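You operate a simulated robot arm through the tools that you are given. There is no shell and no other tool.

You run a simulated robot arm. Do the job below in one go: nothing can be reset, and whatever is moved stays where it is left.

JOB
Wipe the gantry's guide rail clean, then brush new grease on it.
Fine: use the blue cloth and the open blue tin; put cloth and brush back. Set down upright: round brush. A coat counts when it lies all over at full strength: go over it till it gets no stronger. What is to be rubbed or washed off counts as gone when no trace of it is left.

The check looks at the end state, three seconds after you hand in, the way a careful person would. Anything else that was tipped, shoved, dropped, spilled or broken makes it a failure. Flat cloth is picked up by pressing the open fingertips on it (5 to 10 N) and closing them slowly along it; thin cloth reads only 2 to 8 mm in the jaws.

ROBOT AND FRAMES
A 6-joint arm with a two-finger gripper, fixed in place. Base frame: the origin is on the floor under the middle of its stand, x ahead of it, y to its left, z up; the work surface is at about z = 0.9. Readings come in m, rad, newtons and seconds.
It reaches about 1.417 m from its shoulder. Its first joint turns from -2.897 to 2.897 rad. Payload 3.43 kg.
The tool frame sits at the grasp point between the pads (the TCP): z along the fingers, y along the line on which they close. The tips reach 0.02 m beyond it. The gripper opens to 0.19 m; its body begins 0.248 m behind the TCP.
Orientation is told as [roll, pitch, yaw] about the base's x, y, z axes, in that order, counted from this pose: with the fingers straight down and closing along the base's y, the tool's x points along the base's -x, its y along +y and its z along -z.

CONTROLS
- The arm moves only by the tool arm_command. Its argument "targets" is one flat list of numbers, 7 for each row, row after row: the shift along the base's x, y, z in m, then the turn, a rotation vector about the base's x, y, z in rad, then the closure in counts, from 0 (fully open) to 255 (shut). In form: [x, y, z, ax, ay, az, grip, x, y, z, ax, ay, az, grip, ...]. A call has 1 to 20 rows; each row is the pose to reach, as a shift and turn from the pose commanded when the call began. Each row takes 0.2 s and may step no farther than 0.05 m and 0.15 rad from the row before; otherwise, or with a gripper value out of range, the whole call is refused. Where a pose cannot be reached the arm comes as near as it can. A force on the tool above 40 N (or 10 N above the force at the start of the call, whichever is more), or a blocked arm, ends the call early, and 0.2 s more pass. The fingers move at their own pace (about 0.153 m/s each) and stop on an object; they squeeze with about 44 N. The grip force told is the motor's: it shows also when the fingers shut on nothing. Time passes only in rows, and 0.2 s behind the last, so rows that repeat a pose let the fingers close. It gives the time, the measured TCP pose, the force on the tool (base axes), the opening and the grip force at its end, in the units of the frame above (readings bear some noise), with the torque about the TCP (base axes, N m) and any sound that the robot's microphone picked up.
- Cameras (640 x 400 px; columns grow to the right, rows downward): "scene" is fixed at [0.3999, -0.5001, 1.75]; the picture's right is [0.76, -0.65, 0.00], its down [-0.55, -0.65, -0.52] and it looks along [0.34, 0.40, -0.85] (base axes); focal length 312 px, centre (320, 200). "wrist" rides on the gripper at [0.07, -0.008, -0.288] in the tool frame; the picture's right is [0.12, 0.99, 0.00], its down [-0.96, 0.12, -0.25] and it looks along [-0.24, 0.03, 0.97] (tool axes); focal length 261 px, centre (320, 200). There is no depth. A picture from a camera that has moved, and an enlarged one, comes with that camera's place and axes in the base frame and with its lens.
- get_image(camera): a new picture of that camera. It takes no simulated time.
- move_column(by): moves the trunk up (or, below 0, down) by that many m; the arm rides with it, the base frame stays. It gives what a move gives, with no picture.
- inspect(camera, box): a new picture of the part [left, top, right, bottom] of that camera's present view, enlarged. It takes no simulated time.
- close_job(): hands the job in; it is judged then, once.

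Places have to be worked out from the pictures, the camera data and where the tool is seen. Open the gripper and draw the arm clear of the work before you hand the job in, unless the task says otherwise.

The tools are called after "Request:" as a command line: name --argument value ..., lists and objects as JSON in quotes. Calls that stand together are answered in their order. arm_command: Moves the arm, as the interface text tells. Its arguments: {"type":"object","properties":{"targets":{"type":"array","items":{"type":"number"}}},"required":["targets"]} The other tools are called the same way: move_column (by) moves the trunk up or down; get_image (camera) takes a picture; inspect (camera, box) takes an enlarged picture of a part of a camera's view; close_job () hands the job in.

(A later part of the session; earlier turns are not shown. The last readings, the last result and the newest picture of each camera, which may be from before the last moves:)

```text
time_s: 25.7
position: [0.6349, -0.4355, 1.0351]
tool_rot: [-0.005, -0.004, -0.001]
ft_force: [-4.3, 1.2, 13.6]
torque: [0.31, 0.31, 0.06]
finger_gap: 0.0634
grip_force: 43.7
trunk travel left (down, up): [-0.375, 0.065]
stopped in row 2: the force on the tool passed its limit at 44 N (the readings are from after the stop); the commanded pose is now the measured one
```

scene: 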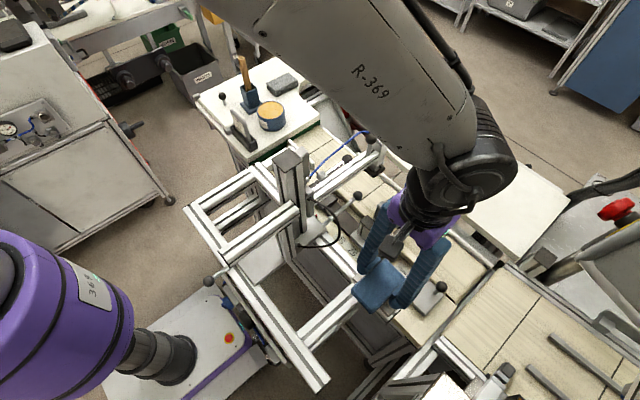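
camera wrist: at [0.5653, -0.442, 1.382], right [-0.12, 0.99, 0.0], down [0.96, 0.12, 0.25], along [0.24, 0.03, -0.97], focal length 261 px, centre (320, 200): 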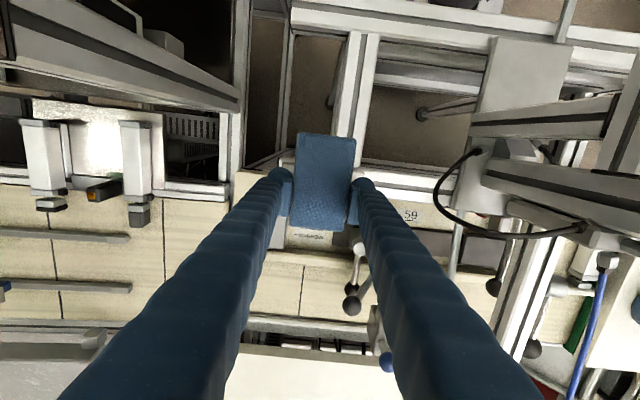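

The pad touches the rail at TCP z≈1.036, so the rail top is at about z≈1.010, and it's pressing with roughly 14 N. I'll stroke along the whole rail length, back and forth.

Request:
arm_command --targets '[0, 0.015, 0, 0, 0, 0, 200, 0, 0.03, 0, 0, 0, 0, 200, 0, 0.045, 0, 0, 0, 0, 200, 0, 0.03, 0, 0, 0, 0, 200, 0, 0.015, 0, 0, 0, 0, 200, 0, 0, 0, 0, 0, 0, 200, 0, -0.015, 0, 0, 0, 0, 200, 0, -0.03, 0, 0, 0, 0, 200, 0, -0.038, 0, 0, 0, 0, 200, 0, -0.02, 0, 0, 0, 0, 200, 0, -0.005, 0, 0, 0, 0, 200, 0, 0.01, 0, 0, 0, 0, 200, 0, 0.025, 0, 0, 0, 0, 200, 0, 0.045, 0, 0, 0, 0, 200, 0, 0.03, 0, 0, 0, 0, 200, 0, 0.015, 0, 0, 0, 0, 200, 0, 0, 0, 0, 0, 0, 200]'

Request:
inspect --camera "scene" --box '[300, 200, 460, 320]'

```text
time_s: 29.3
position: [0.6339, -0.4345, 1.0341]
tool_rot: [-0.005, -0.003, 0.0]
ft_force: [-1.0, 5.0, 22.0]
torque: [0.24, 0.05, -0.17]
finger_gap: 0.0635
grip_force: 44.4
trunk travel left (down, up): [-0.375, 0.065]
```

```text
3.33 times, centred on (380, 260) of scene
camera zoom: at [0.3999, -0.5001, 1.75], right [0.76, -0.65, 0.0], down [-0.55, -0.65, -0.52], along [0.34, 0.4, -0.85], focal length 1040 px, centre (120, 0)
```

zoom: 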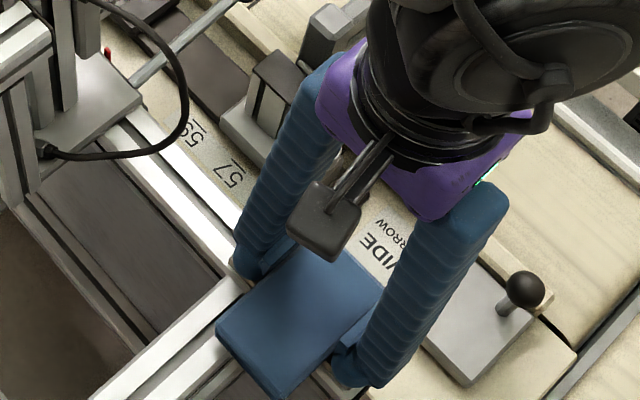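

One set of strokes done at about 20 N. I'll lift and shift out in +x to look at the rail.

Request:
arm_command --targets '[0, 0, 0.03, 0, 0, 0, 200, 0, 0, 0.07, 0, 0, 0, 200, 0, 0, 0.12, 0, 0, 0, 200, 0.04, 0, 0.14, 0, 0, 0, 200, 0.08, 0, 0.15, 0, 0, 0, 200, 0.12, 0, 0.15, 0, 0, 0, 200]'

Request:
get_image --camera "wrist"

Request:
inspect --camera "wrist" --box '[230, 60, 400, 140]'

Request:
inspect --camera "scene" --box '[340, 260, 420, 320]'

```text
time_s: 30.7
position: [0.7565, -0.4356, 1.1788]
tool_rot: [-0.002, 0.0, 0.003]
ft_force: [0.5, 1.1, -1.2]
torque: [-0.02, 0.17, 0.03]
finger_gap: 0.0632
grip_force: 43.9
trunk travel left (down, up): [-0.375, 0.065]
```

```text
taken
camera wrist: at [0.6853, -0.4432, 1.4691], right [-0.12, 0.99, 0.0], down [0.96, 0.12, 0.25], along [0.25, 0.03, -0.97], focal length 261 px, centre (320, 200)
```

wrist: 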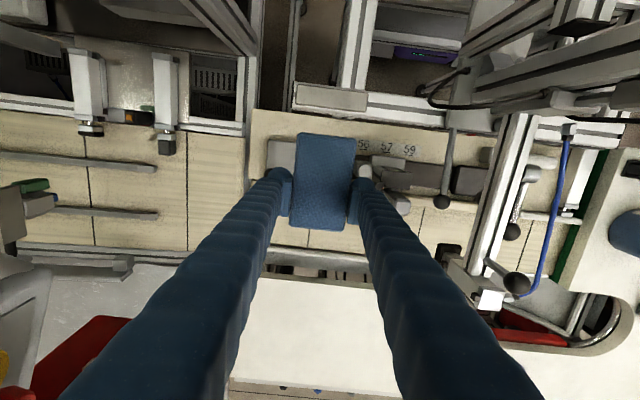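

```text
3.76 times, centred on (315, 100) of wrist
camera zoom: at [0.6853, -0.4432, 1.4691], right [-0.12, 0.99, 0.0], down [0.96, 0.12, 0.25], along [0.25, 0.03, -0.97], focal length 981 px, centre (339, 576)
```

zoom: 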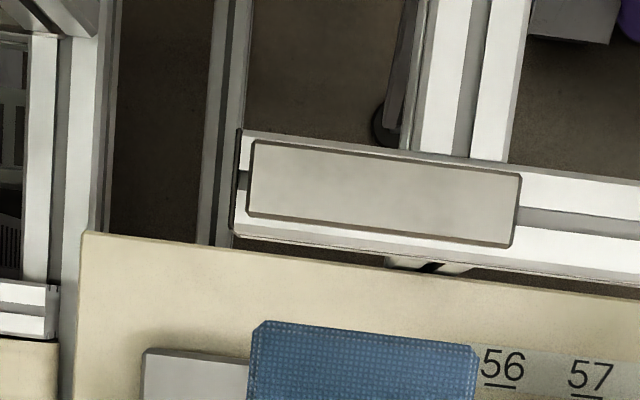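

```text
6.67 times, centred on (380, 290) of scene
camera zoom: at [0.3999, -0.5001, 1.75], right [0.76, -0.65, 0.0], down [-0.55, -0.65, -0.52], along [0.34, 0.4, -0.85], focal length 2080 px, centre (-80, -400)
```

zoom: 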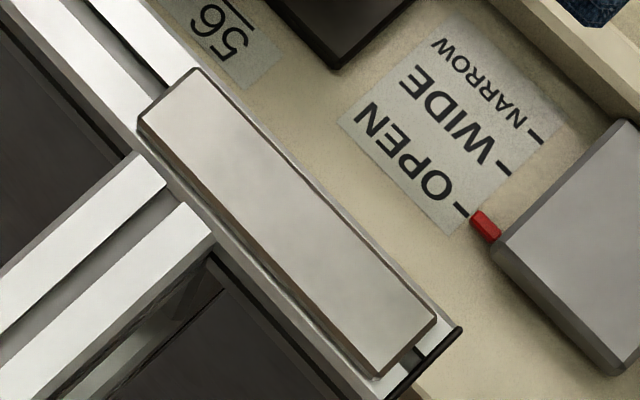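

The dark smear is off, but the surface shows a uniform grey tone that may be a thin film. I'll zoom in as far as possible before deciding, then wipe again.

Request:
inspect --camera "wrist" --box '[285, 78, 375, 118]'

Request:
inspect --camera "scene" --box '[355, 268, 397, 320]'

Request:
arm_command --targets '[-0.04, 0, 0, 0, 0, 0, 200, -0.08, 0, 0, 0, 0, 0, 200, -0.12, 0, -0.02, 0, 0, 0, 200, -0.125, 0, -0.06, 0, 0, 0, 200, -0.125, 0, -0.1, 0, 0, 0, 200, -0.125, 0, -0.125, 0, 0, 0, 200, -0.125, 0, -0.138, 0, 0, 0, 200]'

```text
7.11 times, centred on (330, 98) of wrist
camera zoom: at [0.6853, -0.4432, 1.4691], right [-0.12, 0.99, 0.0], down [0.96, 0.12, 0.25], along [0.25, 0.03, -0.97], focal length 1854 px, centre (249, 925)
```

zoom: 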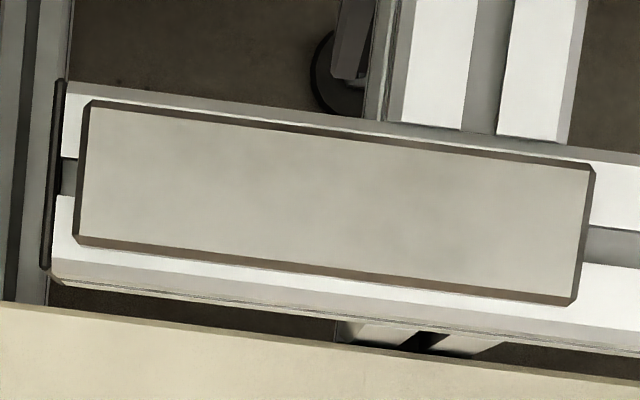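

```text
7.69 times, centred on (376, 294) of scene
camera zoom: at [0.3999, -0.5001, 1.75], right [0.76, -0.65, 0.0], down [-0.55, -0.65, -0.52], along [0.34, 0.4, -0.85], focal length 2400 px, centre (-111, -523)
```

zoom: 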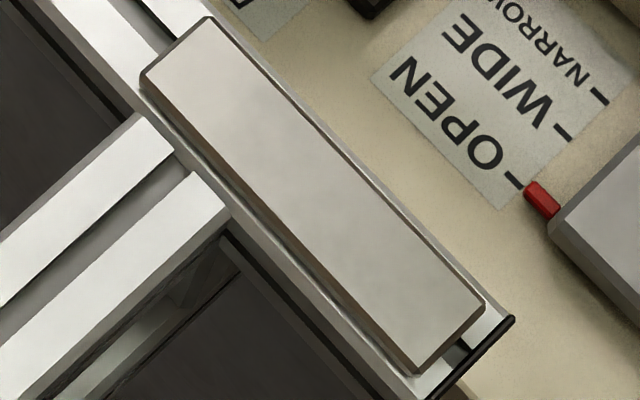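

```text
time_s: 32.3
position: [0.6294, -0.4365, 1.0447]
tool_rot: [-0.002, -0.002, 0.0]
ft_force: [-0.3, -0.5, -0.7]
torque: [0.07, 0.01, 0.02]
finger_gap: 0.0633
grip_force: 43.9
trunk travel left (down, up): [-0.375, 0.065]
```

There may be a faint mottling left, so I'll press down again and do a longer set of strokes with overlapping ends.

Request:
arm_command --targets '[0, 0, -0.005, 0, 0, 0, 200, 0, 0, -0.009, 0, 0, 0, 200, 0, 0, -0.0115, 0, 0, 0, 200]'

Request:
arm_command --targets '[0, 0.015, 0, 0, 0, 0, 200, 0, 0.03, 0, 0, 0, 0, 200, 0, 0.048, 0, 0, 0, 0, 200, 0, 0.03, 0, 0, 0, 0, 200, 0, 0.015, 0, 0, 0, 0, 200, 0, 0, 0, 0, 0, 0, 200, 0, -0.015, 0, 0, 0, 0, 200, 0, -0.03, 0, 0, 0, 0, 200, 0, -0.042, 0, 0, 0, 0, 200, 0, -0.02, 0, 0, 0, 0, 200, 0, -0.005, 0, 0, 0, 0, 200, 0, 0.01, 0, 0, 0, 0, 200, 0, 0.025, 0, 0, 0, 0, 200, 0, 0.048, 0, 0, 0, 0, 200, 0, 0.03, 0, 0, 0, 0, 200, 0, 0.015, 0, 0, 0, 0, 200, 0, 0, 0, 0, 0, 0, 200]'

```text
time_s: 33.1
position: [0.6301, -0.4348, 1.0354]
tool_rot: [-0.003, -0.002, 0.001]
ft_force: [-0.7, -0.6, 7.4]
torque: [0.03, -0.02, 0.02]
finger_gap: 0.0632
grip_force: 43.7
trunk travel left (down, up): [-0.375, 0.065]
```

```text
time_s: 36.7
position: [0.6308, -0.4355, 1.0347]
tool_rot: [-0.004, -0.002, -0.001]
ft_force: [-1.1, 1.4, 15.7]
torque: [0.21, 0.02, -0.15]
finger_gap: 0.0634
grip_force: 43.4
trunk travel left (down, up): [-0.375, 0.065]
```

Force stays around 8–16 N. One more set with a small x zigzag so the edges and ends are fully covered.

Request:
arm_command --targets '[0, -0.02, 0, 0, 0, 0, 200, 0.0, -0.042, 0, 0, 0, 0, 200, 0.01, -0.042, 0, 0, 0, 0, 200, -0.01, -0.042, 0, 0, 0, 0, 200, 0.01, -0.025, 0, 0, 0, 0, 200, -0.01, -0.01, 0, 0, 0, 0, 200, 0.01, 0.005, 0, 0, 0, 0, 200, -0.01, 0.02, 0, 0, 0, 0, 200, 0.01, 0.035, 0, 0, 0, 0, 200, -0.01, 0.048, 0, 0, 0, 0, 200, 0.01, 0.048, 0, 0, 0, 0, 200, -0.01, 0.035, 0, 0, 0, 0, 200, 0.01, 0.02, 0, 0, 0, 0, 200, -0.01, 0.005, 0, 0, 0, 0, 200, 0.01, -0.01, 0, 0, 0, 0, 200, -0.01, -0.025, 0, 0, 0, 0, 200, 0, -0.04, 0, 0, 0, 0, 200, 0, -0.02, 0, 0, 0, 0, 200, 0, 0, 0, 0, 0, 0, 200]'

Request:
arm_command --targets '[0, 0, 0.03, 0, 0, 0, 200, 0, 0, 0.07, 0, 0, 0, 200, 0, 0, 0.12, 0, 0, 0, 200, 0.04, 0, 0.14, 0, 0, 0, 200, 0.08, 0, 0.15, 0, 0, 0, 200, 0.125, 0, 0.15, 0, 0, 0, 200]'

Request:
inspect --camera "wrist" --box '[285, 78, 375, 118]'

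Request:
inspect --camera "scene" --box '[355, 268, 397, 320]'

```text
time_s: 40.7
position: [0.6308, -0.4376, 1.0337]
tool_rot: [-0.006, -0.007, 0.002]
ft_force: [5.4, -4.3, 20.1]
torque: [0.04, -0.05, 0.06]
finger_gap: 0.0633
grip_force: 44.1
trunk travel left (down, up): [-0.375, 0.065]
```

```text
time_s: 42.1
position: [0.7581, -0.4386, 1.1792]
tool_rot: [-0.002, 0.001, 0.002]
ft_force: [0.5, 0.5, -1.3]
torque: [0.01, 0.21, 0.0]
finger_gap: 0.0634
grip_force: 43.8
trunk travel left (down, up): [-0.375, 0.065]
```

```text
7.11 times, centred on (330, 98) of wrist
camera zoom: at [0.6867, -0.4456, 1.4674], right [-0.12, 0.99, 0.0], down [0.96, 0.12, 0.25], along [0.24, 0.03, -0.97], focal length 1854 px, centre (249, 925)
```

zoom: 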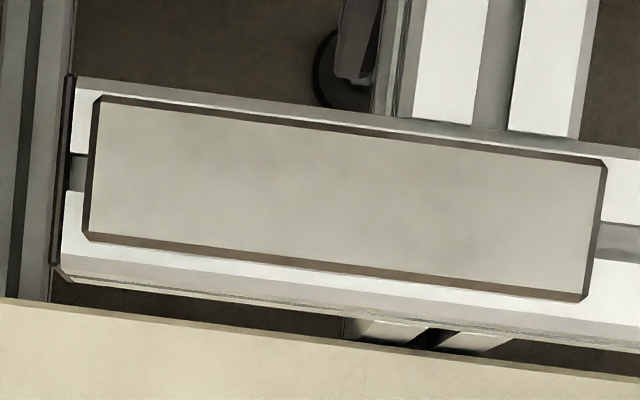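

```text
7.69 times, centred on (376, 294) of scene
camera zoom: at [0.3999, -0.5001, 1.75], right [0.76, -0.65, 0.0], down [-0.55, -0.65, -0.52], along [0.34, 0.4, -0.85], focal length 2400 px, centre (-111, -523)
```

zoom: 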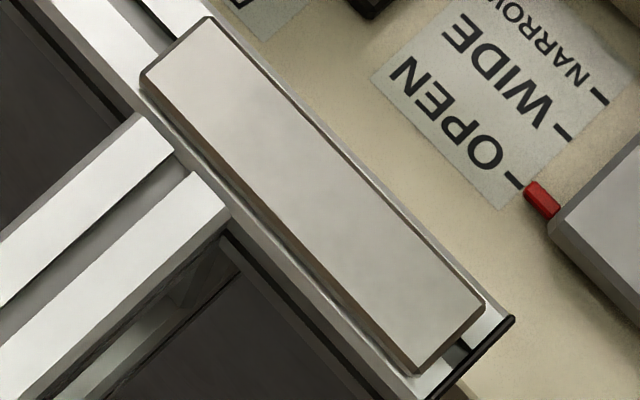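

The surface looks the same after the extra passes as before them, with no smear left, so the rail is clean down to bare metal. Now I'll carry the cloth back over to the side table.

Request:
arm_command --targets '[0, 0, 0.05, 0, 0, 0, 200, 0, 0, 0.1, 0, 0, 0, 200, 0, 0, 0.15, 0, 0, 0, 200, 0, 0.02, 0.19, 0, 0, 0, 200, 0, 0.06, 0.2, 0, 0, 0, 200, 0, 0.105, 0.2, 0, 0, 0, 200, 0, 0.15, 0.2, 0, 0, 0, 200, 0, 0.195, 0.2, 0, 0, 0, 200, 0, 0.24, 0.2, 0, 0, 0, 200, 0, 0.285, 0.2, 0, 0, 0, 200, 0, 0.33, 0.2, 0, 0, 0, 200, 0, 0.375, 0.2, 0, 0, 0, 200, 0, 0.42, 0.2, 0, 0, 0, 200, 0, 0.465, 0.2, 0, 0, 0, 200, 0, 0.51, 0.2, 0, 0, 0, 200, 0, 0.54, 0.2, 0, 0, 0, 200]'

```text
time_s: 45.5
position: [0.7558, 0.1051, 1.3814]
tool_rot: [-0.002, -0.003, 0.0]
ft_force: [0.0, 0.5, -0.4]
torque: [-0.04, 0.02, 0.01]
finger_gap: 0.063
grip_force: 44.1
trunk travel left (down, up): [-0.375, 0.065]
```

Reached (0.756, 0.105, 1.381) with the cloth still held. Moving on to above the cloth's original spot, coming down to z≈1.2.

Request:
arm_command --targets '[0.01, 0.045, 0, 0, 0, 0, 200, 0.02, 0.09, 0, 0, 0, 0, 200, 0.03, 0.135, 0, 0, 0, 0, 200, 0.04, 0.18, 0, 0, 0, 0, 200, 0.055, 0.225, -0.01, 0, 0, 0, 200, 0.07, 0.27, -0.02, 0, 0, 0, 200, 0.085, 0.315, -0.03, 0, 0, 0, 200, 0.092, 0.354, -0.045, 0, 0, 0, 200, 0.092, 0.354, -0.09, 0, 0, 0, 200, 0.092, 0.354, -0.135, 0, 0, 0, 200, 0.092, 0.354, -0.18, 0, 0, 0, 200, 0.092, 0.354, -0.18, 0, 0, 0, 200]'

Request:
get_image --camera "wrist"

Request:
inspect --camera "wrist" --box '[200, 80, 440, 260]'

```text
time_s: 48.1
position: [0.8484, 0.4598, 1.2013]
tool_rot: [-0.001, -0.002, 0.0]
ft_force: [0.3, -0.4, -0.3]
torque: [0.09, 0.04, 0.0]
finger_gap: 0.0635
grip_force: 43.6
trunk travel left (down, up): [-0.375, 0.065]
```

```text
taken
camera wrist: at [0.7755, 0.4513, 1.4904], right [-0.12, 0.99, 0.0], down [0.96, 0.12, 0.25], along [0.25, 0.03, -0.97], focal length 261 px, centre (320, 200)
```

wrist: 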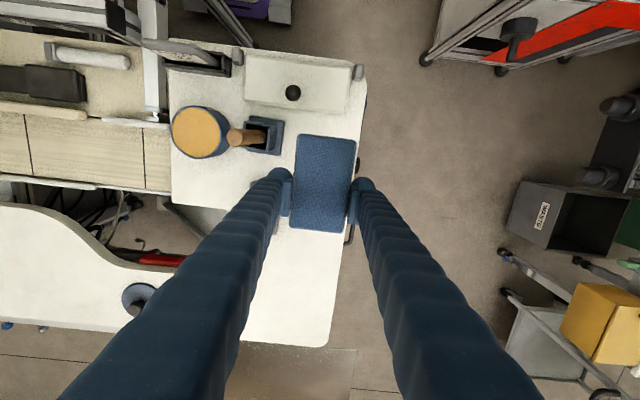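

```text
2.22 times, centred on (320, 170) of wrist
camera zoom: at [0.7755, 0.4513, 1.4904], right [-0.12, 0.99, 0.0], down [0.96, 0.12, 0.25], along [0.25, 0.03, -0.97], focal length 579 px, centre (320, 267)
```

zoom: 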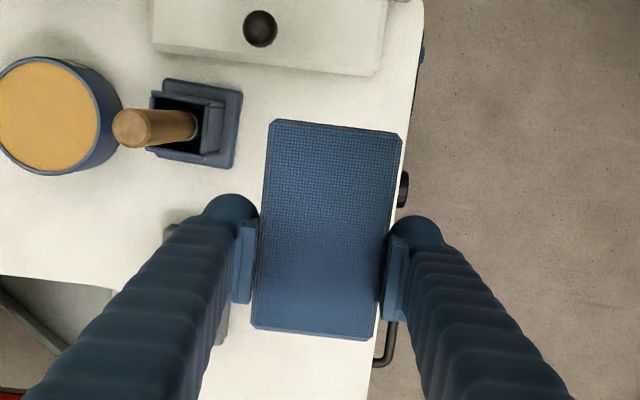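

Aligned over the original spot; I'll lower to just above where I gripped it (z≈0.975).

Request:
arm_command --targets '[0, 0, -0.045, 0, 0, 0, 200, 0, 0, -0.09, 0, 0, 0, 200, 0, 0, -0.135, 0, 0, 0, 200, 0, 0, -0.175, 0, 0, 0, 200, 0, 0, -0.205, 0, 0, 0, 200, 0, 0, -0.217, 0, 0, 0, 200, 0, 0, -0.222, 0, 0, 0, 200]'

Request:
arm_command --targets '[0, 0, -0.002, 0, 0, 0, 200, 0, 0, -0.0035, 0, 0, 0, 200]'

```text
time_s: 49.7
position: [0.8472, 0.4593, 0.9801]
tool_rot: [-0.002, -0.001, 0.003]
ft_force: [-0.4, 0.4, -1.4]
torque: [0.02, 0.02, 0.02]
finger_gap: 0.0633
grip_force: 43.5
trunk travel left (down, up): [-0.375, 0.065]
```

```text
time_s: 50.3
position: [0.8479, 0.4592, 0.979]
tool_rot: [-0.001, -0.003, 0.0]
ft_force: [-0.3, 0.1, -0.1]
torque: [-0.01, 0.01, 0.04]
finger_gap: 0.0634
grip_force: 44.3
trunk travel left (down, up): [-0.375, 0.065]
```

Still about 3–4 mm above the table; easing down until light contact shows.

Request:
arm_command --targets '[0, 0, -0.0015, 0, 0, 0, 200, 0, 0, -0.003, 0, 0, 0, 200]'

Request:
arm_command --targets '[0, 0, -0.001, 0, 0, 0, 200, 0, 0, -0.0015, 0, 0, 0, 200]'

```text
time_s: 50.9
position: [0.8473, 0.4594, 0.9733]
tool_rot: [-0.001, -0.004, -0.002]
ft_force: [0.5, -0.7, 0.4]
torque: [0.0, -0.04, 0.01]
finger_gap: 0.0632
grip_force: 44.0
trunk travel left (down, up): [-0.375, 0.065]
```

```text
time_s: 51.5
position: [0.8476, 0.459, 0.974]
tool_rot: [-0.001, -0.003, -0.001]
ft_force: [-0.2, 0.6, 9.3]
torque: [-0.02, -0.08, 0.03]
finger_gap: 0.063
grip_force: 44.2
trunk travel left (down, up): [-0.375, 0.065]
```

Contact at 9 N: the cloth rests on the table. Opening to 0.086 m and rising straight up.

Request:
arm_command --targets '[0, 0, 0, 0, 0, 0, 165, 0, 0, 0, 0, 0, 0, 152, 0, 0, 0, 0, 0, 0, 142, 0, 0, 0, 0, 0, 0, 142, 0, 0, 0.03, 0, 0, 0, 142, 0, 0, 0.07, 0, 0, 0, 142, 0, 0, 0.12, 0, 0, 0, 142, 0, 0, 0.17, 0, 0, 0, 142, 0, 0, 0.22, 0, 0, 0, 142, 0, 0, 0.25, 0, 0, 0, 142]'

Request:
inspect --camera "wrist" --box '[200, 80, 440, 260]'

Request:
inspect --camera "scene" --box '[200, 40, 300, 120]'

```text
time_s: 53.7
position: [0.8464, 0.4557, 1.2225]
tool_rot: [-0.002, -0.001, 0.0]
ft_force: [-0.9, -0.3, 1.1]
torque: [0.01, 0.0, 0.02]
finger_gap: 0.0842
grip_force: 0.2
trunk travel left (down, up): [-0.375, 0.065]
```

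```text
2.22 times, centred on (320, 170) of wrist
camera zoom: at [0.7747, 0.4488, 1.5111], right [-0.12, 0.99, 0.0], down [0.96, 0.12, 0.25], along [0.25, 0.03, -0.97], focal length 579 px, centre (320, 267)
```

zoom: 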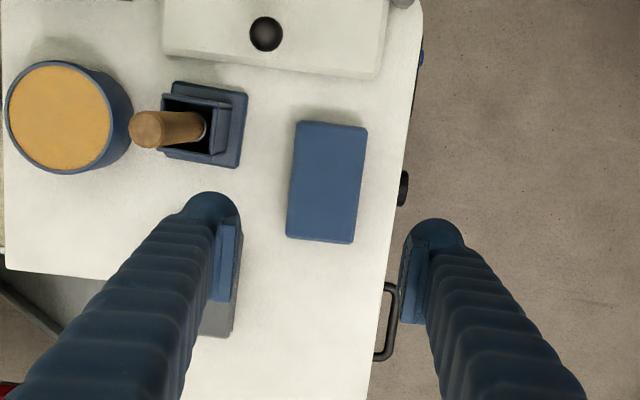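

```text
5.00 times, centred on (250, 80) of scene
camera zoom: at [0.3999, -0.5001, 1.75], right [0.76, -0.65, 0.0], down [-0.55, -0.65, -0.52], along [0.34, 0.4, -0.85], focal length 1560 px, centre (670, 800)
```

zoom: 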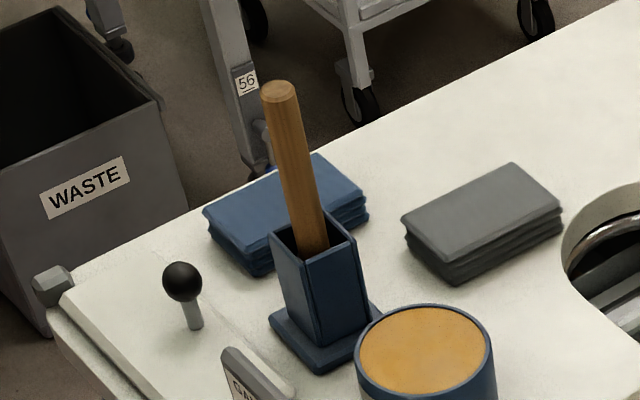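

The cloth is back in its place. Next the brush: I'll move above the handle at about (0.792, 0.344), staying above its top at z≈1.15.

Request:
arm_command --targets '[0, 0, 0.03, 0, 0, 0, 142, -0.02, -0.04, 0.03, 0, 0, 0, 142, -0.04, -0.08, 0.03, 0, 0, 0, 142, -0.0545, -0.112, 0.03, 0, 0, 0, 142, -0.0545, -0.112, 0.03, 0, 0, 0, 142]'

Request:
inspect --camera "wrist" --box '[200, 80, 440, 260]'

Request:
inspect --camera "scene" --box '[200, 20, 300, 120]'

```text
time_s: 54.9
position: [0.7936, 0.3451, 1.2529]
tool_rot: [-0.003, -0.003, 0.0]
ft_force: [0.1, 0.2, 0.0]
torque: [0.07, 0.07, 0.0]
finger_gap: 0.0842
grip_force: 0.1
trunk travel left (down, up): [-0.375, 0.065]
```

```text
2.22 times, centred on (320, 170) of wrist
camera zoom: at [0.7223, 0.3377, 1.5405], right [-0.12, 0.99, 0.0], down [0.96, 0.12, 0.25], along [0.25, 0.03, -0.97], focal length 579 px, centre (320, 267)
```

zoom: 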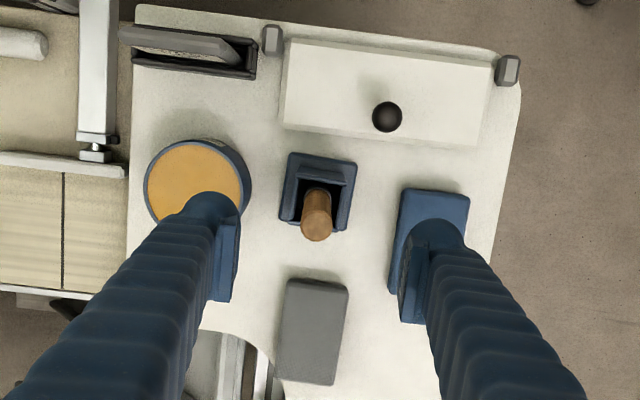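

```text
4.00 times, centred on (250, 70) of scene
camera zoom: at [0.3999, -0.5001, 1.75], right [0.76, -0.65, 0.0], down [-0.55, -0.65, -0.52], along [0.34, 0.4, -0.85], focal length 1248 px, centre (600, 720)
```

zoom: 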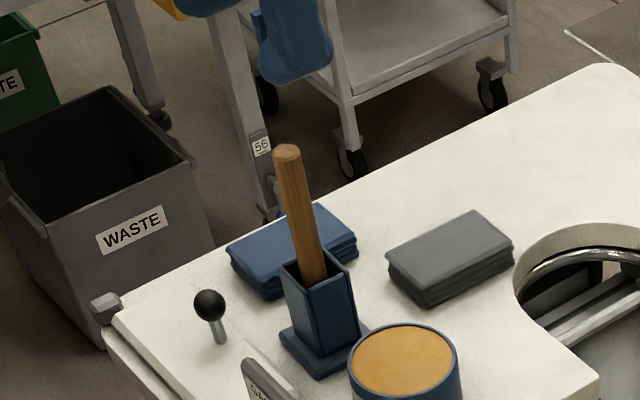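

The handle sits centred between the fingers. I'll lower so the TCP is at z≈1.11 on the handle, then close gently.

Request:
arm_command --targets '[0, -0.001, -0.03, 0, 0, 0, 142, 0, -0.001, -0.06, 0, 0, 0, 142, 0, -0.001, -0.1, 0, 0, 0, 142, 0, -0.001, -0.13, 0, 0, 0, 142, 0, -0.001, -0.143, 0, 0, 0, 142, 0, -0.001, -0.143, 0, 0, 0, 142]'

Request:
inspect --camera "wrist" --box '[200, 80, 440, 260]'

Request:
inspect --camera "scene" --box '[200, 20, 300, 120]'

```text
time_s: 56.3
position: [0.7932, 0.346, 1.1092]
tool_rot: [-0.001, -0.003, -0.001]
ft_force: [-1.0, 0.0, 0.0]
torque: [-0.03, -0.01, 0.0]
finger_gap: 0.0845
grip_force: 0.1
trunk travel left (down, up): [-0.375, 0.065]
```

```text
2.22 times, centred on (320, 170) of wrist
camera zoom: at [0.7217, 0.3385, 1.3975], right [-0.12, 0.99, 0.0], down [0.96, 0.12, 0.25], along [0.25, 0.03, -0.97], focal length 579 px, centre (320, 267)
```

zoom: 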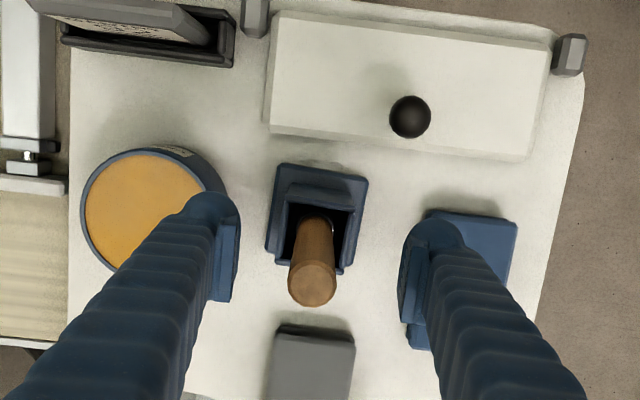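

```text
4.00 times, centred on (250, 70) of scene
camera zoom: at [0.3999, -0.5001, 1.75], right [0.76, -0.65, 0.0], down [-0.55, -0.65, -0.52], along [0.34, 0.4, -0.85], focal length 1248 px, centre (600, 720)
```

zoom: 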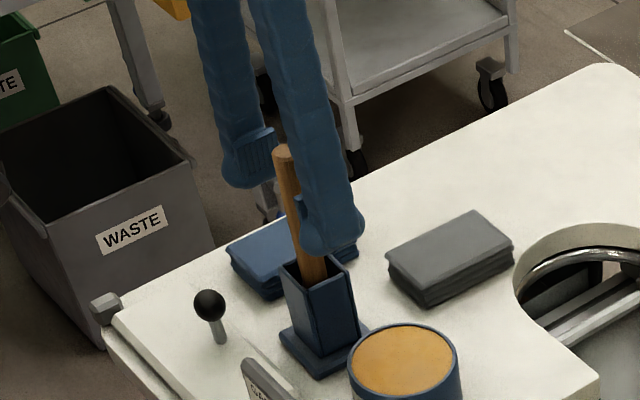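

The fingers are beside the handle at z≈1.11. Closing gently.

Request:
arm_command --targets '[0, 0, 0, 0, 0, 0, 170, 0, 0, 0, 0, 0, 0, 195, 0, 0, 0, 0, 0, 0, 210, 0, 0, 0, 0, 0, 0, 220, 0, 0, 0, 0, 0, 0, 226, 0, 0, 0, 0, 0, 0, 232, 0, 0, 0, 0, 0, 0, 245, 0, 0, 0, 0, 0, 0, 245]'

Request:
inspect --camera "wrist" --box '[200, 80, 440, 260]'

Request:
inspect --camera "scene" --box '[200, 20, 300, 120]'

```text
time_s: 58.1
position: [0.794, 0.3459, 1.1077]
tool_rot: [-0.002, -0.002, -0.001]
ft_force: [-0.5, 0.4, 0.8]
torque: [0.0, -0.01, 0.03]
finger_gap: 0.0209
grip_force: 43.6
trunk travel left (down, up): [-0.375, 0.065]
```

```text
2.22 times, centred on (320, 170) of wrist
camera zoom: at [0.722, 0.3385, 1.3974], right [-0.12, 0.99, 0.0], down [0.96, 0.12, 0.25], along [0.25, 0.03, -0.97], focal length 579 px, centre (320, 267)
```

zoom: 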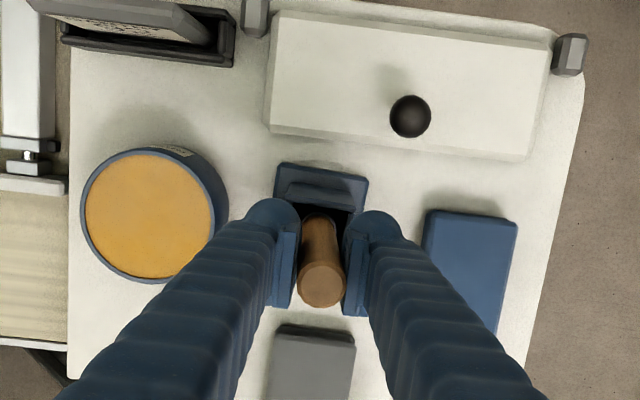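

```text
4.00 times, centred on (250, 70) of scene
camera zoom: at [0.3999, -0.5001, 1.75], right [0.76, -0.65, 0.0], down [-0.55, -0.65, -0.52], along [0.34, 0.4, -0.85], focal length 1248 px, centre (600, 720)
```

zoom: 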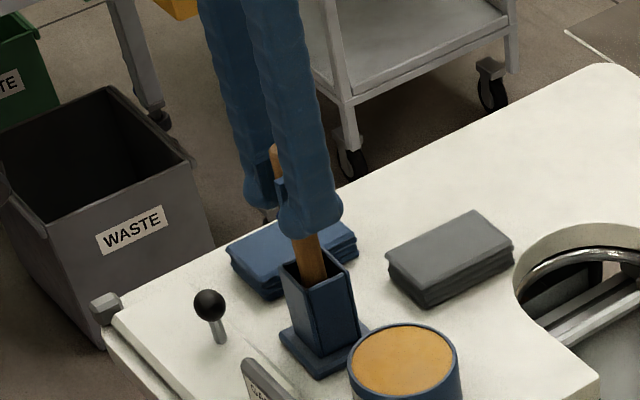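

The handle is gripped at 20.9 mm. Lifting straight up, slowly at first, until the bristles clear the holder.

Request:
arm_command --targets '[0, 0, 0.01, 0, 0, 0, 245, 0, 0, 0.02, 0, 0, 0, 245, 0, 0, 0.035, 0, 0, 0, 245, 0, 0, 0.05, 0, 0, 0, 245, 0, 0, 0.07, 0, 0, 0, 245, 0, 0, 0.09, 0, 0, 0, 245, 0, 0, 0.11, 0, 0, 0, 245, 0, 0, 0.13, 0, 0, 0, 245, 0, 0, 0.15, 0, 0, 0, 245]'

Request:
get_image --camera "scene"

Request:
inspect --camera "scene" --box '[200, 0, 300, 110]'

Request:
inspect --camera "wrist" --box '[200, 80, 440, 260]'

```text
time_s: 60.1
position: [0.7926, 0.344, 1.2614]
tool_rot: [-0.002, -0.003, 0.0]
ft_force: [0.7, 0.1, -0.4]
torque: [0.02, -0.05, 0.02]
finger_gap: 0.0206
grip_force: 44.2
trunk travel left (down, up): [-0.375, 0.065]
```

```text
taken
```

scene: 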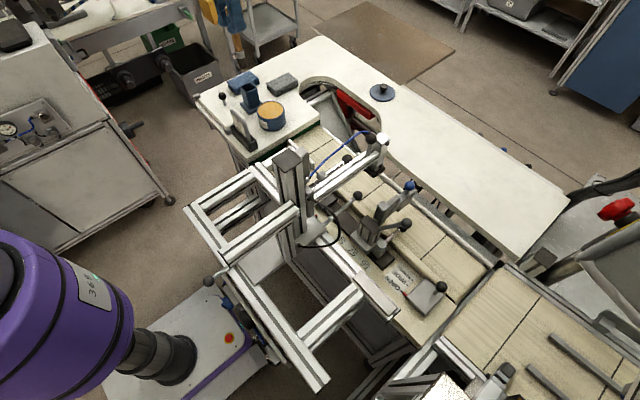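

```text
3.64 times, centred on (250, 55) of scene
camera zoom: at [0.3999, -0.5001, 1.75], right [0.76, -0.65, 0.0], down [-0.55, -0.65, -0.52], along [0.34, 0.4, -0.85], focal length 1135 px, centre (574, 727)
```

zoom: 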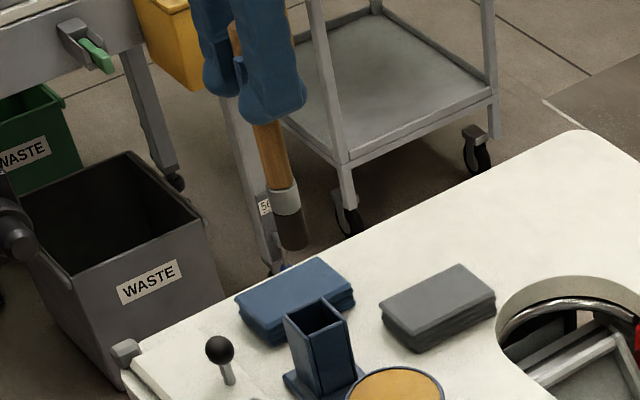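

```text
2.22 times, centred on (320, 170) of wrist
camera zoom: at [0.7208, 0.3374, 1.549], right [-0.12, 0.99, 0.0], down [0.96, 0.12, 0.25], along [0.25, 0.03, -0.97], focal length 579 px, centre (320, 267)
```

zoom: 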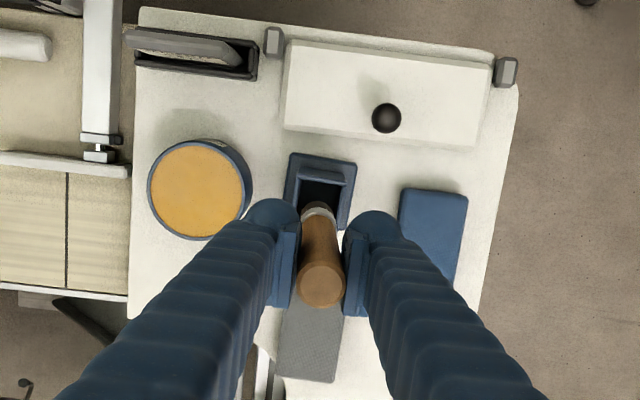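

The brush is out: bristle tip about 0.148 m below the TCP. Now I'll carry it over the tin centre at about (0.801, 0.231) and lower toward the grease.

Request:
arm_command --targets '[0.002, -0.035, 0, 0, 0, 0, 245, 0.005, -0.075, 0, 0, 0, 0, 245, 0.008, -0.113, 0, 0, 0, 0, 245, 0.008, -0.113, -0.04, 0, 0, 0, 245, 0.008, -0.113, -0.08, 0, 0, 0, 245, 0.008, -0.113, -0.1, 0, 0, 0, 245]'

Request:
inspect --camera "scene" --box '[220, 40, 320, 140]'

Request:
inspect --camera "wrist" --box '[200, 80, 440, 260]'

```text
time_s: 61.5
position: [0.8015, 0.2312, 1.1607]
tool_rot: [-0.004, -0.004, 0.002]
ft_force: [0.6, -0.1, -0.7]
torque: [0.11, 0.03, 0.01]
finger_gap: 0.0207
grip_force: 44.0
trunk travel left (down, up): [-0.375, 0.065]
```

```text
4.00 times, centred on (270, 90) of scene
camera zoom: at [0.3999, -0.5001, 1.75], right [0.76, -0.65, 0.0], down [-0.55, -0.65, -0.52], along [0.34, 0.4, -0.85], focal length 1248 px, centre (520, 640)
```

zoom: 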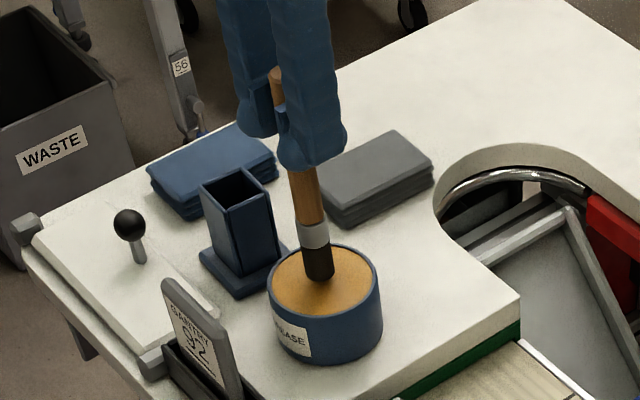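

```text
2.22 times, centred on (320, 170) of wrist
camera zoom: at [0.7295, 0.2235, 1.4493], right [-0.12, 0.99, 0.0], down [0.96, 0.12, 0.25], along [0.25, 0.03, -0.97], focal length 579 px, centre (320, 267)
```

zoom: 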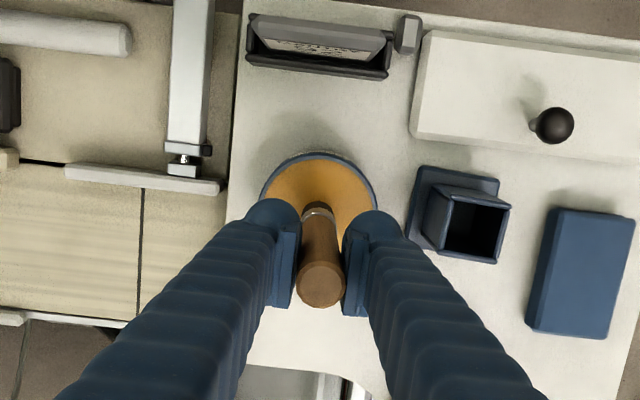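

The bristles are centred just above the grease. Dipping in small steps while watching the force.

Request:
arm_command --targets '[0, 0, -0.005, 0, 0, 0, 245, 0, 0, -0.01, 0, 0, 0, 245, 0, 0, -0.015, 0, 0, 0, 245]'

Request:
arm_command --targets '[0, 0, -0.004, 0, 0, 0, 245, 0, 0, -0.008, 0, 0, 0, 245]'

Request:
inspect --camera "scene" --box '[220, 40, 320, 140]'

```text
time_s: 62.3
position: [0.8015, 0.2303, 1.1508]
tool_rot: [0.001, -0.011, 0.0]
ft_force: [1.3, -1.7, 39.0]
torque: [-0.03, -0.11, 0.03]
finger_gap: 0.0214
grip_force: 44.1
trunk travel left (down, up): [-0.375, 0.065]
```

```text
time_s: 62.9
position: [0.7998, 0.2306, 1.139]
tool_rot: [-0.002, -0.006, 0.001]
ft_force: [1.2, -1.3, 37.7]
torque: [-0.01, -0.18, 0.03]
finger_gap: 0.0208
grip_force: 43.7
trunk travel left (down, up): [-0.375, 0.065]
```

```text
4.00 times, centred on (270, 90) of scene
camera zoom: at [0.3999, -0.5001, 1.75], right [0.76, -0.65, 0.0], down [-0.55, -0.65, -0.52], along [0.34, 0.4, -0.85], focal length 1248 px, centre (520, 640)
```

zoom: 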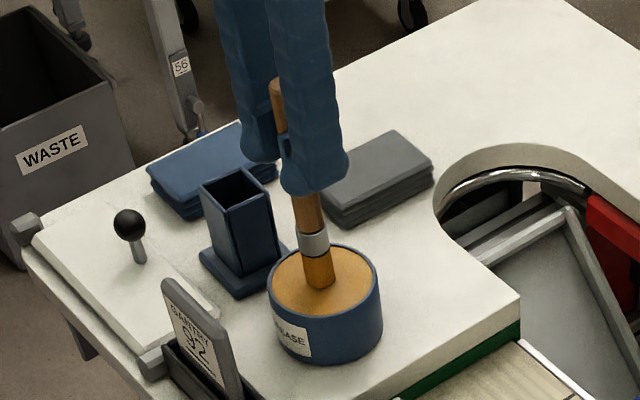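

The grease surface stands at about z≈1.0 and the bristles are now coated; the brush slid up slightly in the grip (tip now about 0.136 m below the TCP). I'll lift it and look before travelling.

Request:
arm_command --targets '[0, 0, 0.01, 0, 0, 0, 245, 0, 0, 0.03, 0, 0, 0, 245, 0, 0, 0.07, 0, 0, 0, 245, 0, 0, 0.11, 0, 0, 0, 245]'

Request:
inspect --camera "scene" --box '[220, 20, 320, 140]'

Request:
inspect --camera "wrist" --box '[200, 80, 440, 260]'

```text
time_s: 63.9
position: [0.8003, 0.2333, 1.247]
tool_rot: [-0.004, -0.001, 0.003]
ft_force: [-0.4, 0.8, -1.6]
torque: [0.0, -0.01, -0.01]
finger_gap: 0.0208
grip_force: 44.5
trunk travel left (down, up): [-0.375, 0.065]
```

```text
3.33 times, centred on (270, 80) of scene
camera zoom: at [0.3999, -0.5001, 1.75], right [0.76, -0.65, 0.0], down [-0.55, -0.65, -0.52], along [0.34, 0.4, -0.85], focal length 1040 px, centre (487, 600)
```

zoom: 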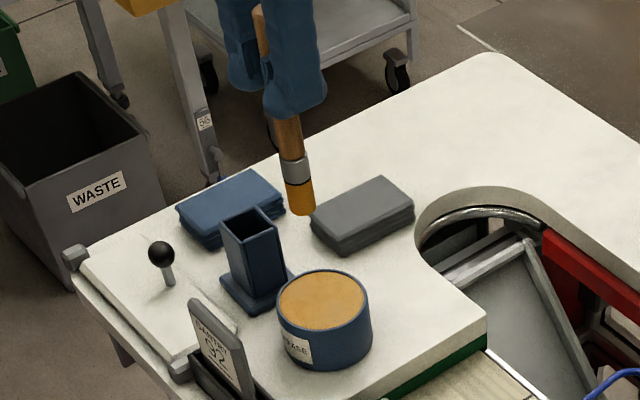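

```text
2.22 times, centred on (320, 170) of wrist
camera zoom: at [0.7278, 0.2261, 1.5362], right [-0.12, 0.99, 0.0], down [0.96, 0.12, 0.25], along [0.25, 0.03, -0.97], focal length 579 px, centre (320, 267)
```

zoom: 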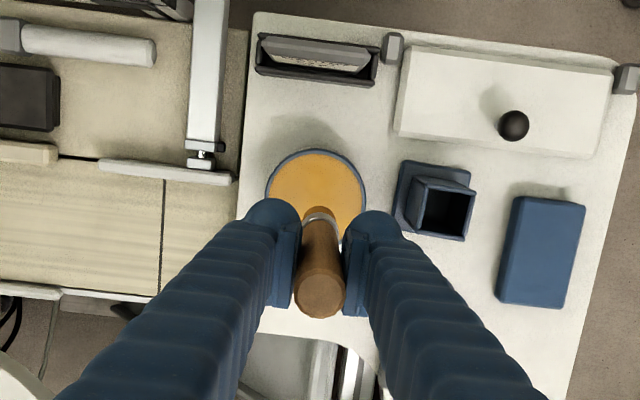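

Bristles are evenly coated and the tin stands undisturbed. Raising to z≈1.43 and carrying the brush across in front of the post.

Request:
arm_command --targets '[-0.01, 0, 0.045, 0, 0, 0, 245, -0.02, 0, 0.09, 0, 0, 0, 245, -0.03, 0, 0.135, 0, 0, 0, 245, -0.044, -0.02, 0.18, 0, 0, 0, 245, -0.044, -0.065, 0.18, 0, 0, 0, 245, -0.044, -0.11, 0.18, 0, 0, 0, 245, -0.044, -0.155, 0.18, 0, 0, 0, 245, -0.044, -0.2, 0.18, 0, 0, 0, 245, -0.044, -0.245, 0.18, 0, 0, 0, 245, -0.044, -0.29, 0.18, 0, 0, 0, 245, -0.044, -0.335, 0.18, 0, 0, 0, 245, -0.044, -0.38, 0.18, 0, 0, 0, 245, -0.044, -0.425, 0.18, 0, 0, 0, 245, -0.044, -0.47, 0.18, 0, 0, 0, 245, -0.044, -0.515, 0.18, 0, 0, 0, 245, -0.044, -0.56, 0.18, 0, 0, 0, 245, -0.044, -0.605, 0.18, 0, 0, 0, 245, -0.044, -0.65, 0.18, 0, 0, 0, 245, -0.044, -0.664, 0.18, 0, 0, 0, 245]'

```text
refused: row 4 steps farther than a row can; nothing moved
```

Row 4 was slightly too long; resending with smaller steps.

Request:
arm_command --targets '[-0.01, 0, 0.045, 0, 0, 0, 245, -0.02, 0, 0.09, 0, 0, 0, 245, -0.03, 0, 0.135, 0, 0, 0, 245, -0.044, 0, 0.18, 0, 0, 0, 245, -0.044, -0.045, 0.18, 0, 0, 0, 245, -0.044, -0.09, 0.18, 0, 0, 0, 245, -0.044, -0.135, 0.18, 0, 0, 0, 245, -0.044, -0.18, 0.18, 0, 0, 0, 245, -0.044, -0.225, 0.18, 0, 0, 0, 245, -0.044, -0.27, 0.18, 0, 0, 0, 245, -0.044, -0.315, 0.18, 0, 0, 0, 245, -0.044, -0.36, 0.18, 0, 0, 0, 245, -0.044, -0.405, 0.18, 0, 0, 0, 245, -0.044, -0.45, 0.18, 0, 0, 0, 245, -0.044, -0.495, 0.18, 0, 0, 0, 245, -0.044, -0.54, 0.18, 0, 0, 0, 245, -0.044, -0.585, 0.18, 0, 0, 0, 245, -0.044, -0.63, 0.18, 0, 0, 0, 245, -0.044, -0.664, 0.18, 0, 0, 0, 245]'

```text
time_s: 67.9
position: [0.7584, -0.4345, 1.4267]
tool_rot: [-0.001, -0.002, 0.0]
ft_force: [-0.1, -0.4, -0.7]
torque: [0.14, -0.01, 0.0]
finger_gap: 0.0205
grip_force: 44.1
trunk travel left (down, up): [-0.375, 0.065]
```

Now over to the rail centre (0.627, -0.431) and down to where the bristles hang a few centimetres above it.

Request:
arm_command --targets '[-0.045, 0, 0, 0, 0, 0, 245, -0.09, 0, 0, 0, 0, 0, 245, -0.13, 0.003, 0, 0, 0, 0, 245, -0.13, 0.003, -0.045, 0, 0, 0, 245, -0.13, 0.003, -0.09, 0, 0, 0, 245, -0.13, 0.003, -0.135, 0, 0, 0, 245, -0.13, 0.003, -0.18, 0, 0, 0, 245, -0.13, 0.003, -0.22, 0, 0, 0, 245, -0.13, 0.003, -0.245, 0, 0, 0, 245]'

Request:
inspect --camera "scene" --box '[330, 220, 430, 320]'

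Request:
get_image --camera "wrist"

Request:
inspect --camera "wrist" --box '[240, 120, 400, 240]'

```text
time_s: 69.9
position: [0.6294, -0.4289, 1.1822]
tool_rot: [-0.002, -0.002, 0.0]
ft_force: [-0.1, -0.2, -0.4]
torque: [0.03, -0.03, 0.01]
finger_gap: 0.0208
grip_force: 43.8
trunk travel left (down, up): [-0.375, 0.065]
```

```text
4.00 times, centred on (380, 270) of scene
camera zoom: at [0.3999, -0.5001, 1.75], right [0.76, -0.65, 0.0], down [-0.55, -0.65, -0.52], along [0.34, 0.4, -0.85], focal length 1248 px, centre (80, -80)
```

zoom: 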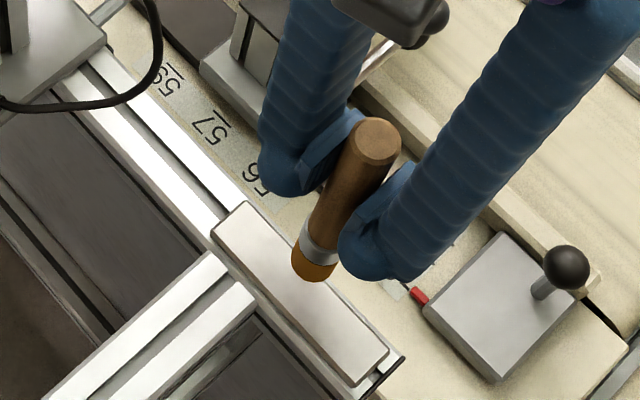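

```text
taken
camera wrist: at [0.557, -0.4368, 1.4707], right [-0.12, 0.99, 0.0], down [0.96, 0.12, 0.25], along [0.25, 0.03, -0.97], focal length 261 px, centre (320, 200)
```

wrist: 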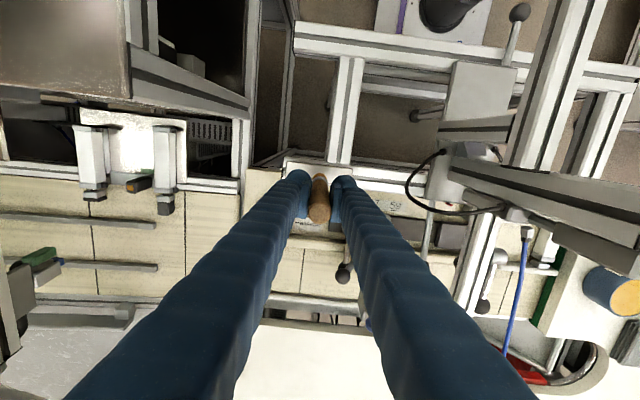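

```text
3.33 times, centred on (320, 180) of wrist
camera zoom: at [0.557, -0.4368, 1.4707], right [-0.12, 0.99, 0.0], down [0.96, 0.12, 0.25], along [0.25, 0.03, -0.97], focal length 869 px, centre (320, 267)
```

zoom: 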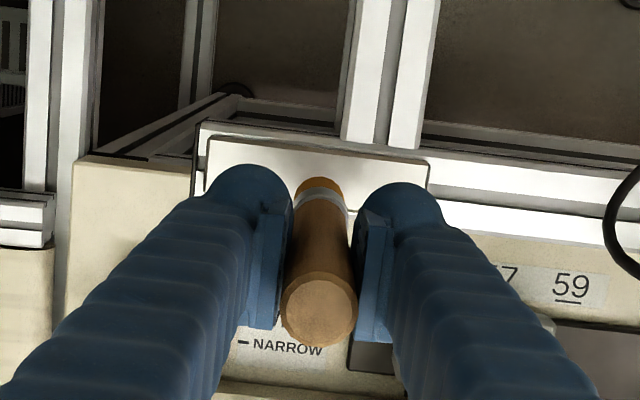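

The brush hangs over the middle of the rail. Creeping down until a light contact shows.

Request:
arm_command --targets '[-0.002, -0.002, -0.01, 0, 0, 0, 245, -0.002, -0.002, -0.02, 0, 0, 0, 245, -0.002, -0.002, -0.027, 0, 0, 0, 245]'

Request:
arm_command --targets '[0, 0, -0.002, 0, 0, 0, 245, 0, 0, -0.004, 0, 0, 0, 245]'

Request:
arm_command --targets '[0, 0, -0.0015, 0, 0, 0, 245, 0, 0, -0.003, 0, 0, 0, 245]'

```text
time_s: 70.7
position: [0.6261, -0.4313, 1.1554]
tool_rot: [-0.002, -0.002, 0.002]
ft_force: [-0.1, 0.5, -0.6]
torque: [-0.01, -0.01, -0.02]
finger_gap: 0.0203
grip_force: 44.3
trunk travel left (down, up): [-0.375, 0.065]
```

```text
time_s: 71.3
position: [0.6274, -0.4308, 1.15]
tool_rot: [0.0, -0.001, 0.001]
ft_force: [-0.2, -0.2, -1.3]
torque: [-0.01, 0.02, -0.01]
finger_gap: 0.0206
grip_force: 44.3
trunk travel left (down, up): [-0.375, 0.065]
```

```text
time_s: 71.9
position: [0.6259, -0.4295, 1.149]
tool_rot: [-0.002, 0.0, 0.001]
ft_force: [0.1, -0.7, 0.2]
torque: [-0.01, -0.02, -0.01]
finger_gap: 0.0205
grip_force: 43.8
trunk travel left (down, up): [-0.375, 0.065]
```

No contact yet near z≈1.148; a couple more millimetre steps.

Request:
arm_command --targets '[0, 0, -0.001, 0, 0, 0, 245, 0, 0, -0.002, 0, 0, 0, 245]'

Request:
arm_command --targets '[0, 0, -0.001, 0, 0, 0, 245, 0, 0, -0.002, 0, 0, 0, 245]'

Request:
arm_command --targets '[0, 0, -0.001, 0, 0, 0, 245, 0, 0, -0.0015, 0, 0, 0, 245]'

```text
time_s: 72.5
position: [0.6246, -0.4311, 1.1474]
tool_rot: [0.0, -0.002, 0.001]
ft_force: [0.6, 0.5, -0.9]
torque: [-0.04, -0.02, 0.01]
finger_gap: 0.0207
grip_force: 43.9
trunk travel left (down, up): [-0.375, 0.065]
```

```text
time_s: 73.1
position: [0.6255, -0.4306, 1.1448]
tool_rot: [-0.001, -0.003, 0.0]
ft_force: [0.1, -0.7, -0.7]
torque: [0.0, -0.01, 0.01]
finger_gap: 0.0205
grip_force: 43.6
trunk travel left (down, up): [-0.375, 0.065]
```

```text
time_s: 73.7
position: [0.6245, -0.4313, 1.1439]
tool_rot: [-0.001, -0.004, 0.0]
ft_force: [0.2, 0.0, -1.0]
torque: [-0.01, 0.02, 0.03]
finger_gap: 0.0208
grip_force: 43.7
trunk travel left (down, up): [-0.375, 0.065]
```

Request:
inspect --camera "scene" --box '[345, 250, 405, 310]'

Request:
arm_command --targets '[0, 0, -0.001, 0, 0, 0, 245, 0, 0, -0.002, 0, 0, 0, 245]'

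Request:
arm_command --targets '[0, 0, -0.001, 0, 0, 0, 245, 0, 0, -0.002, 0, 0, 0, 245]'

```text
6.67 times, centred on (375, 280) of scene
camera zoom: at [0.3999, -0.5001, 1.75], right [0.76, -0.65, 0.0], down [-0.55, -0.65, -0.52], along [0.34, 0.4, -0.85], focal length 2080 px, centre (-47, -333)
```

zoom: 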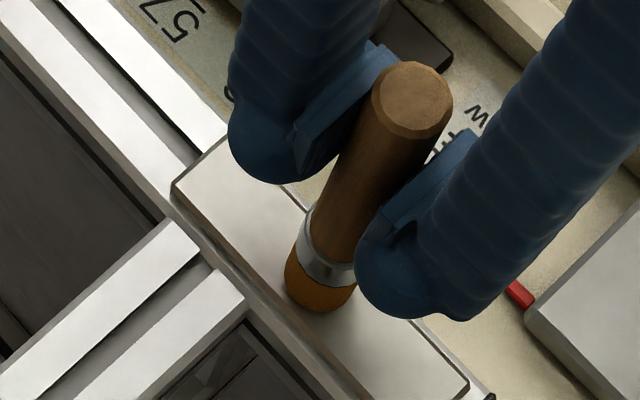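

```text
time_s: 74.3
position: [0.6261, -0.4318, 1.1431]
tool_rot: [-0.002, -0.004, 0.001]
ft_force: [-1.8, 0.7, 9.5]
torque: [0.05, 0.19, 0.0]
finger_gap: 0.0208
grip_force: 44.3
trunk travel left (down, up): [-0.375, 0.065]
```

```text
time_s: 74.9
position: [0.6252, -0.4304, 1.1428]
tool_rot: [-0.005, -0.007, 0.0]
ft_force: [-2.2, -0.6, 31.1]
torque: [-0.09, 0.31, -0.04]
finger_gap: 0.0205
grip_force: 44.3
trunk travel left (down, up): [-0.375, 0.065]
```

Contact is at TCP z≈1.143 with 31 N, more than needed; I'll ease off to about 10 N and make the first strokes in two lanes along the rail.

Request:
arm_command --targets '[0, 0, 0.0018, 0, 0, 0, 245, -0.004, 0.018, 0.0018, 0, 0, 0, 245, -0.004, 0.036, 0.0018, 0, 0, 0, 245, -0.004, 0.054, 0.0018, 0, 0, 0, 245, -0.004, 0.036, 0.0018, 0, 0, 0, 245, -0.004, 0.018, 0.0018, 0, 0, 0, 245, -0.004, 0, 0.0018, 0, 0, 0, 245, -0.004, -0.018, 0.0018, 0, 0, 0, 245, -0.004, -0.036, 0.0018, 0, 0, 0, 245, -0.004, -0.052, 0.0018, 0, 0, 0, 245, 0.006, -0.052, 0.0018, 0, 0, 0, 245, 0.006, -0.036, 0.0018, 0, 0, 0, 245, 0.006, -0.018, 0.0018, 0, 0, 0, 245, 0.006, 0, 0.0018, 0, 0, 0, 245, 0.006, 0.018, 0.0018, 0, 0, 0, 245, 0.006, 0.036, 0.0018, 0, 0, 0, 245, 0.006, 0.054, 0.0018, 0, 0, 0, 245]'

Request:
inspect --camera "scene" --box '[345, 250, 405, 325]'

```text
time_s: 78.5
position: [0.6316, -0.3752, 1.1402]
tool_rot: [-0.004, -0.004, 0.001]
ft_force: [-0.4, 0.2, -0.3]
torque: [-0.03, -0.03, -0.02]
finger_gap: 0.0206
grip_force: 43.9
trunk travel left (down, up): [-0.375, 0.065]
```

```text
5.33 times, centred on (375, 288) of scene
camera zoom: at [0.3999, -0.5001, 1.75], right [0.76, -0.65, 0.0], down [-0.55, -0.65, -0.52], along [0.34, 0.4, -0.85], focal length 1664 px, centre (27, -267)
```

zoom: 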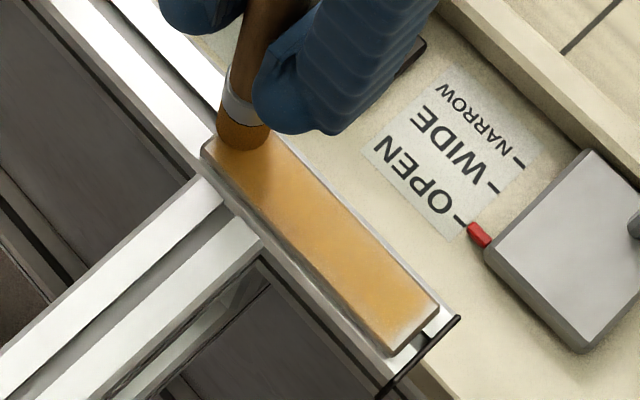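

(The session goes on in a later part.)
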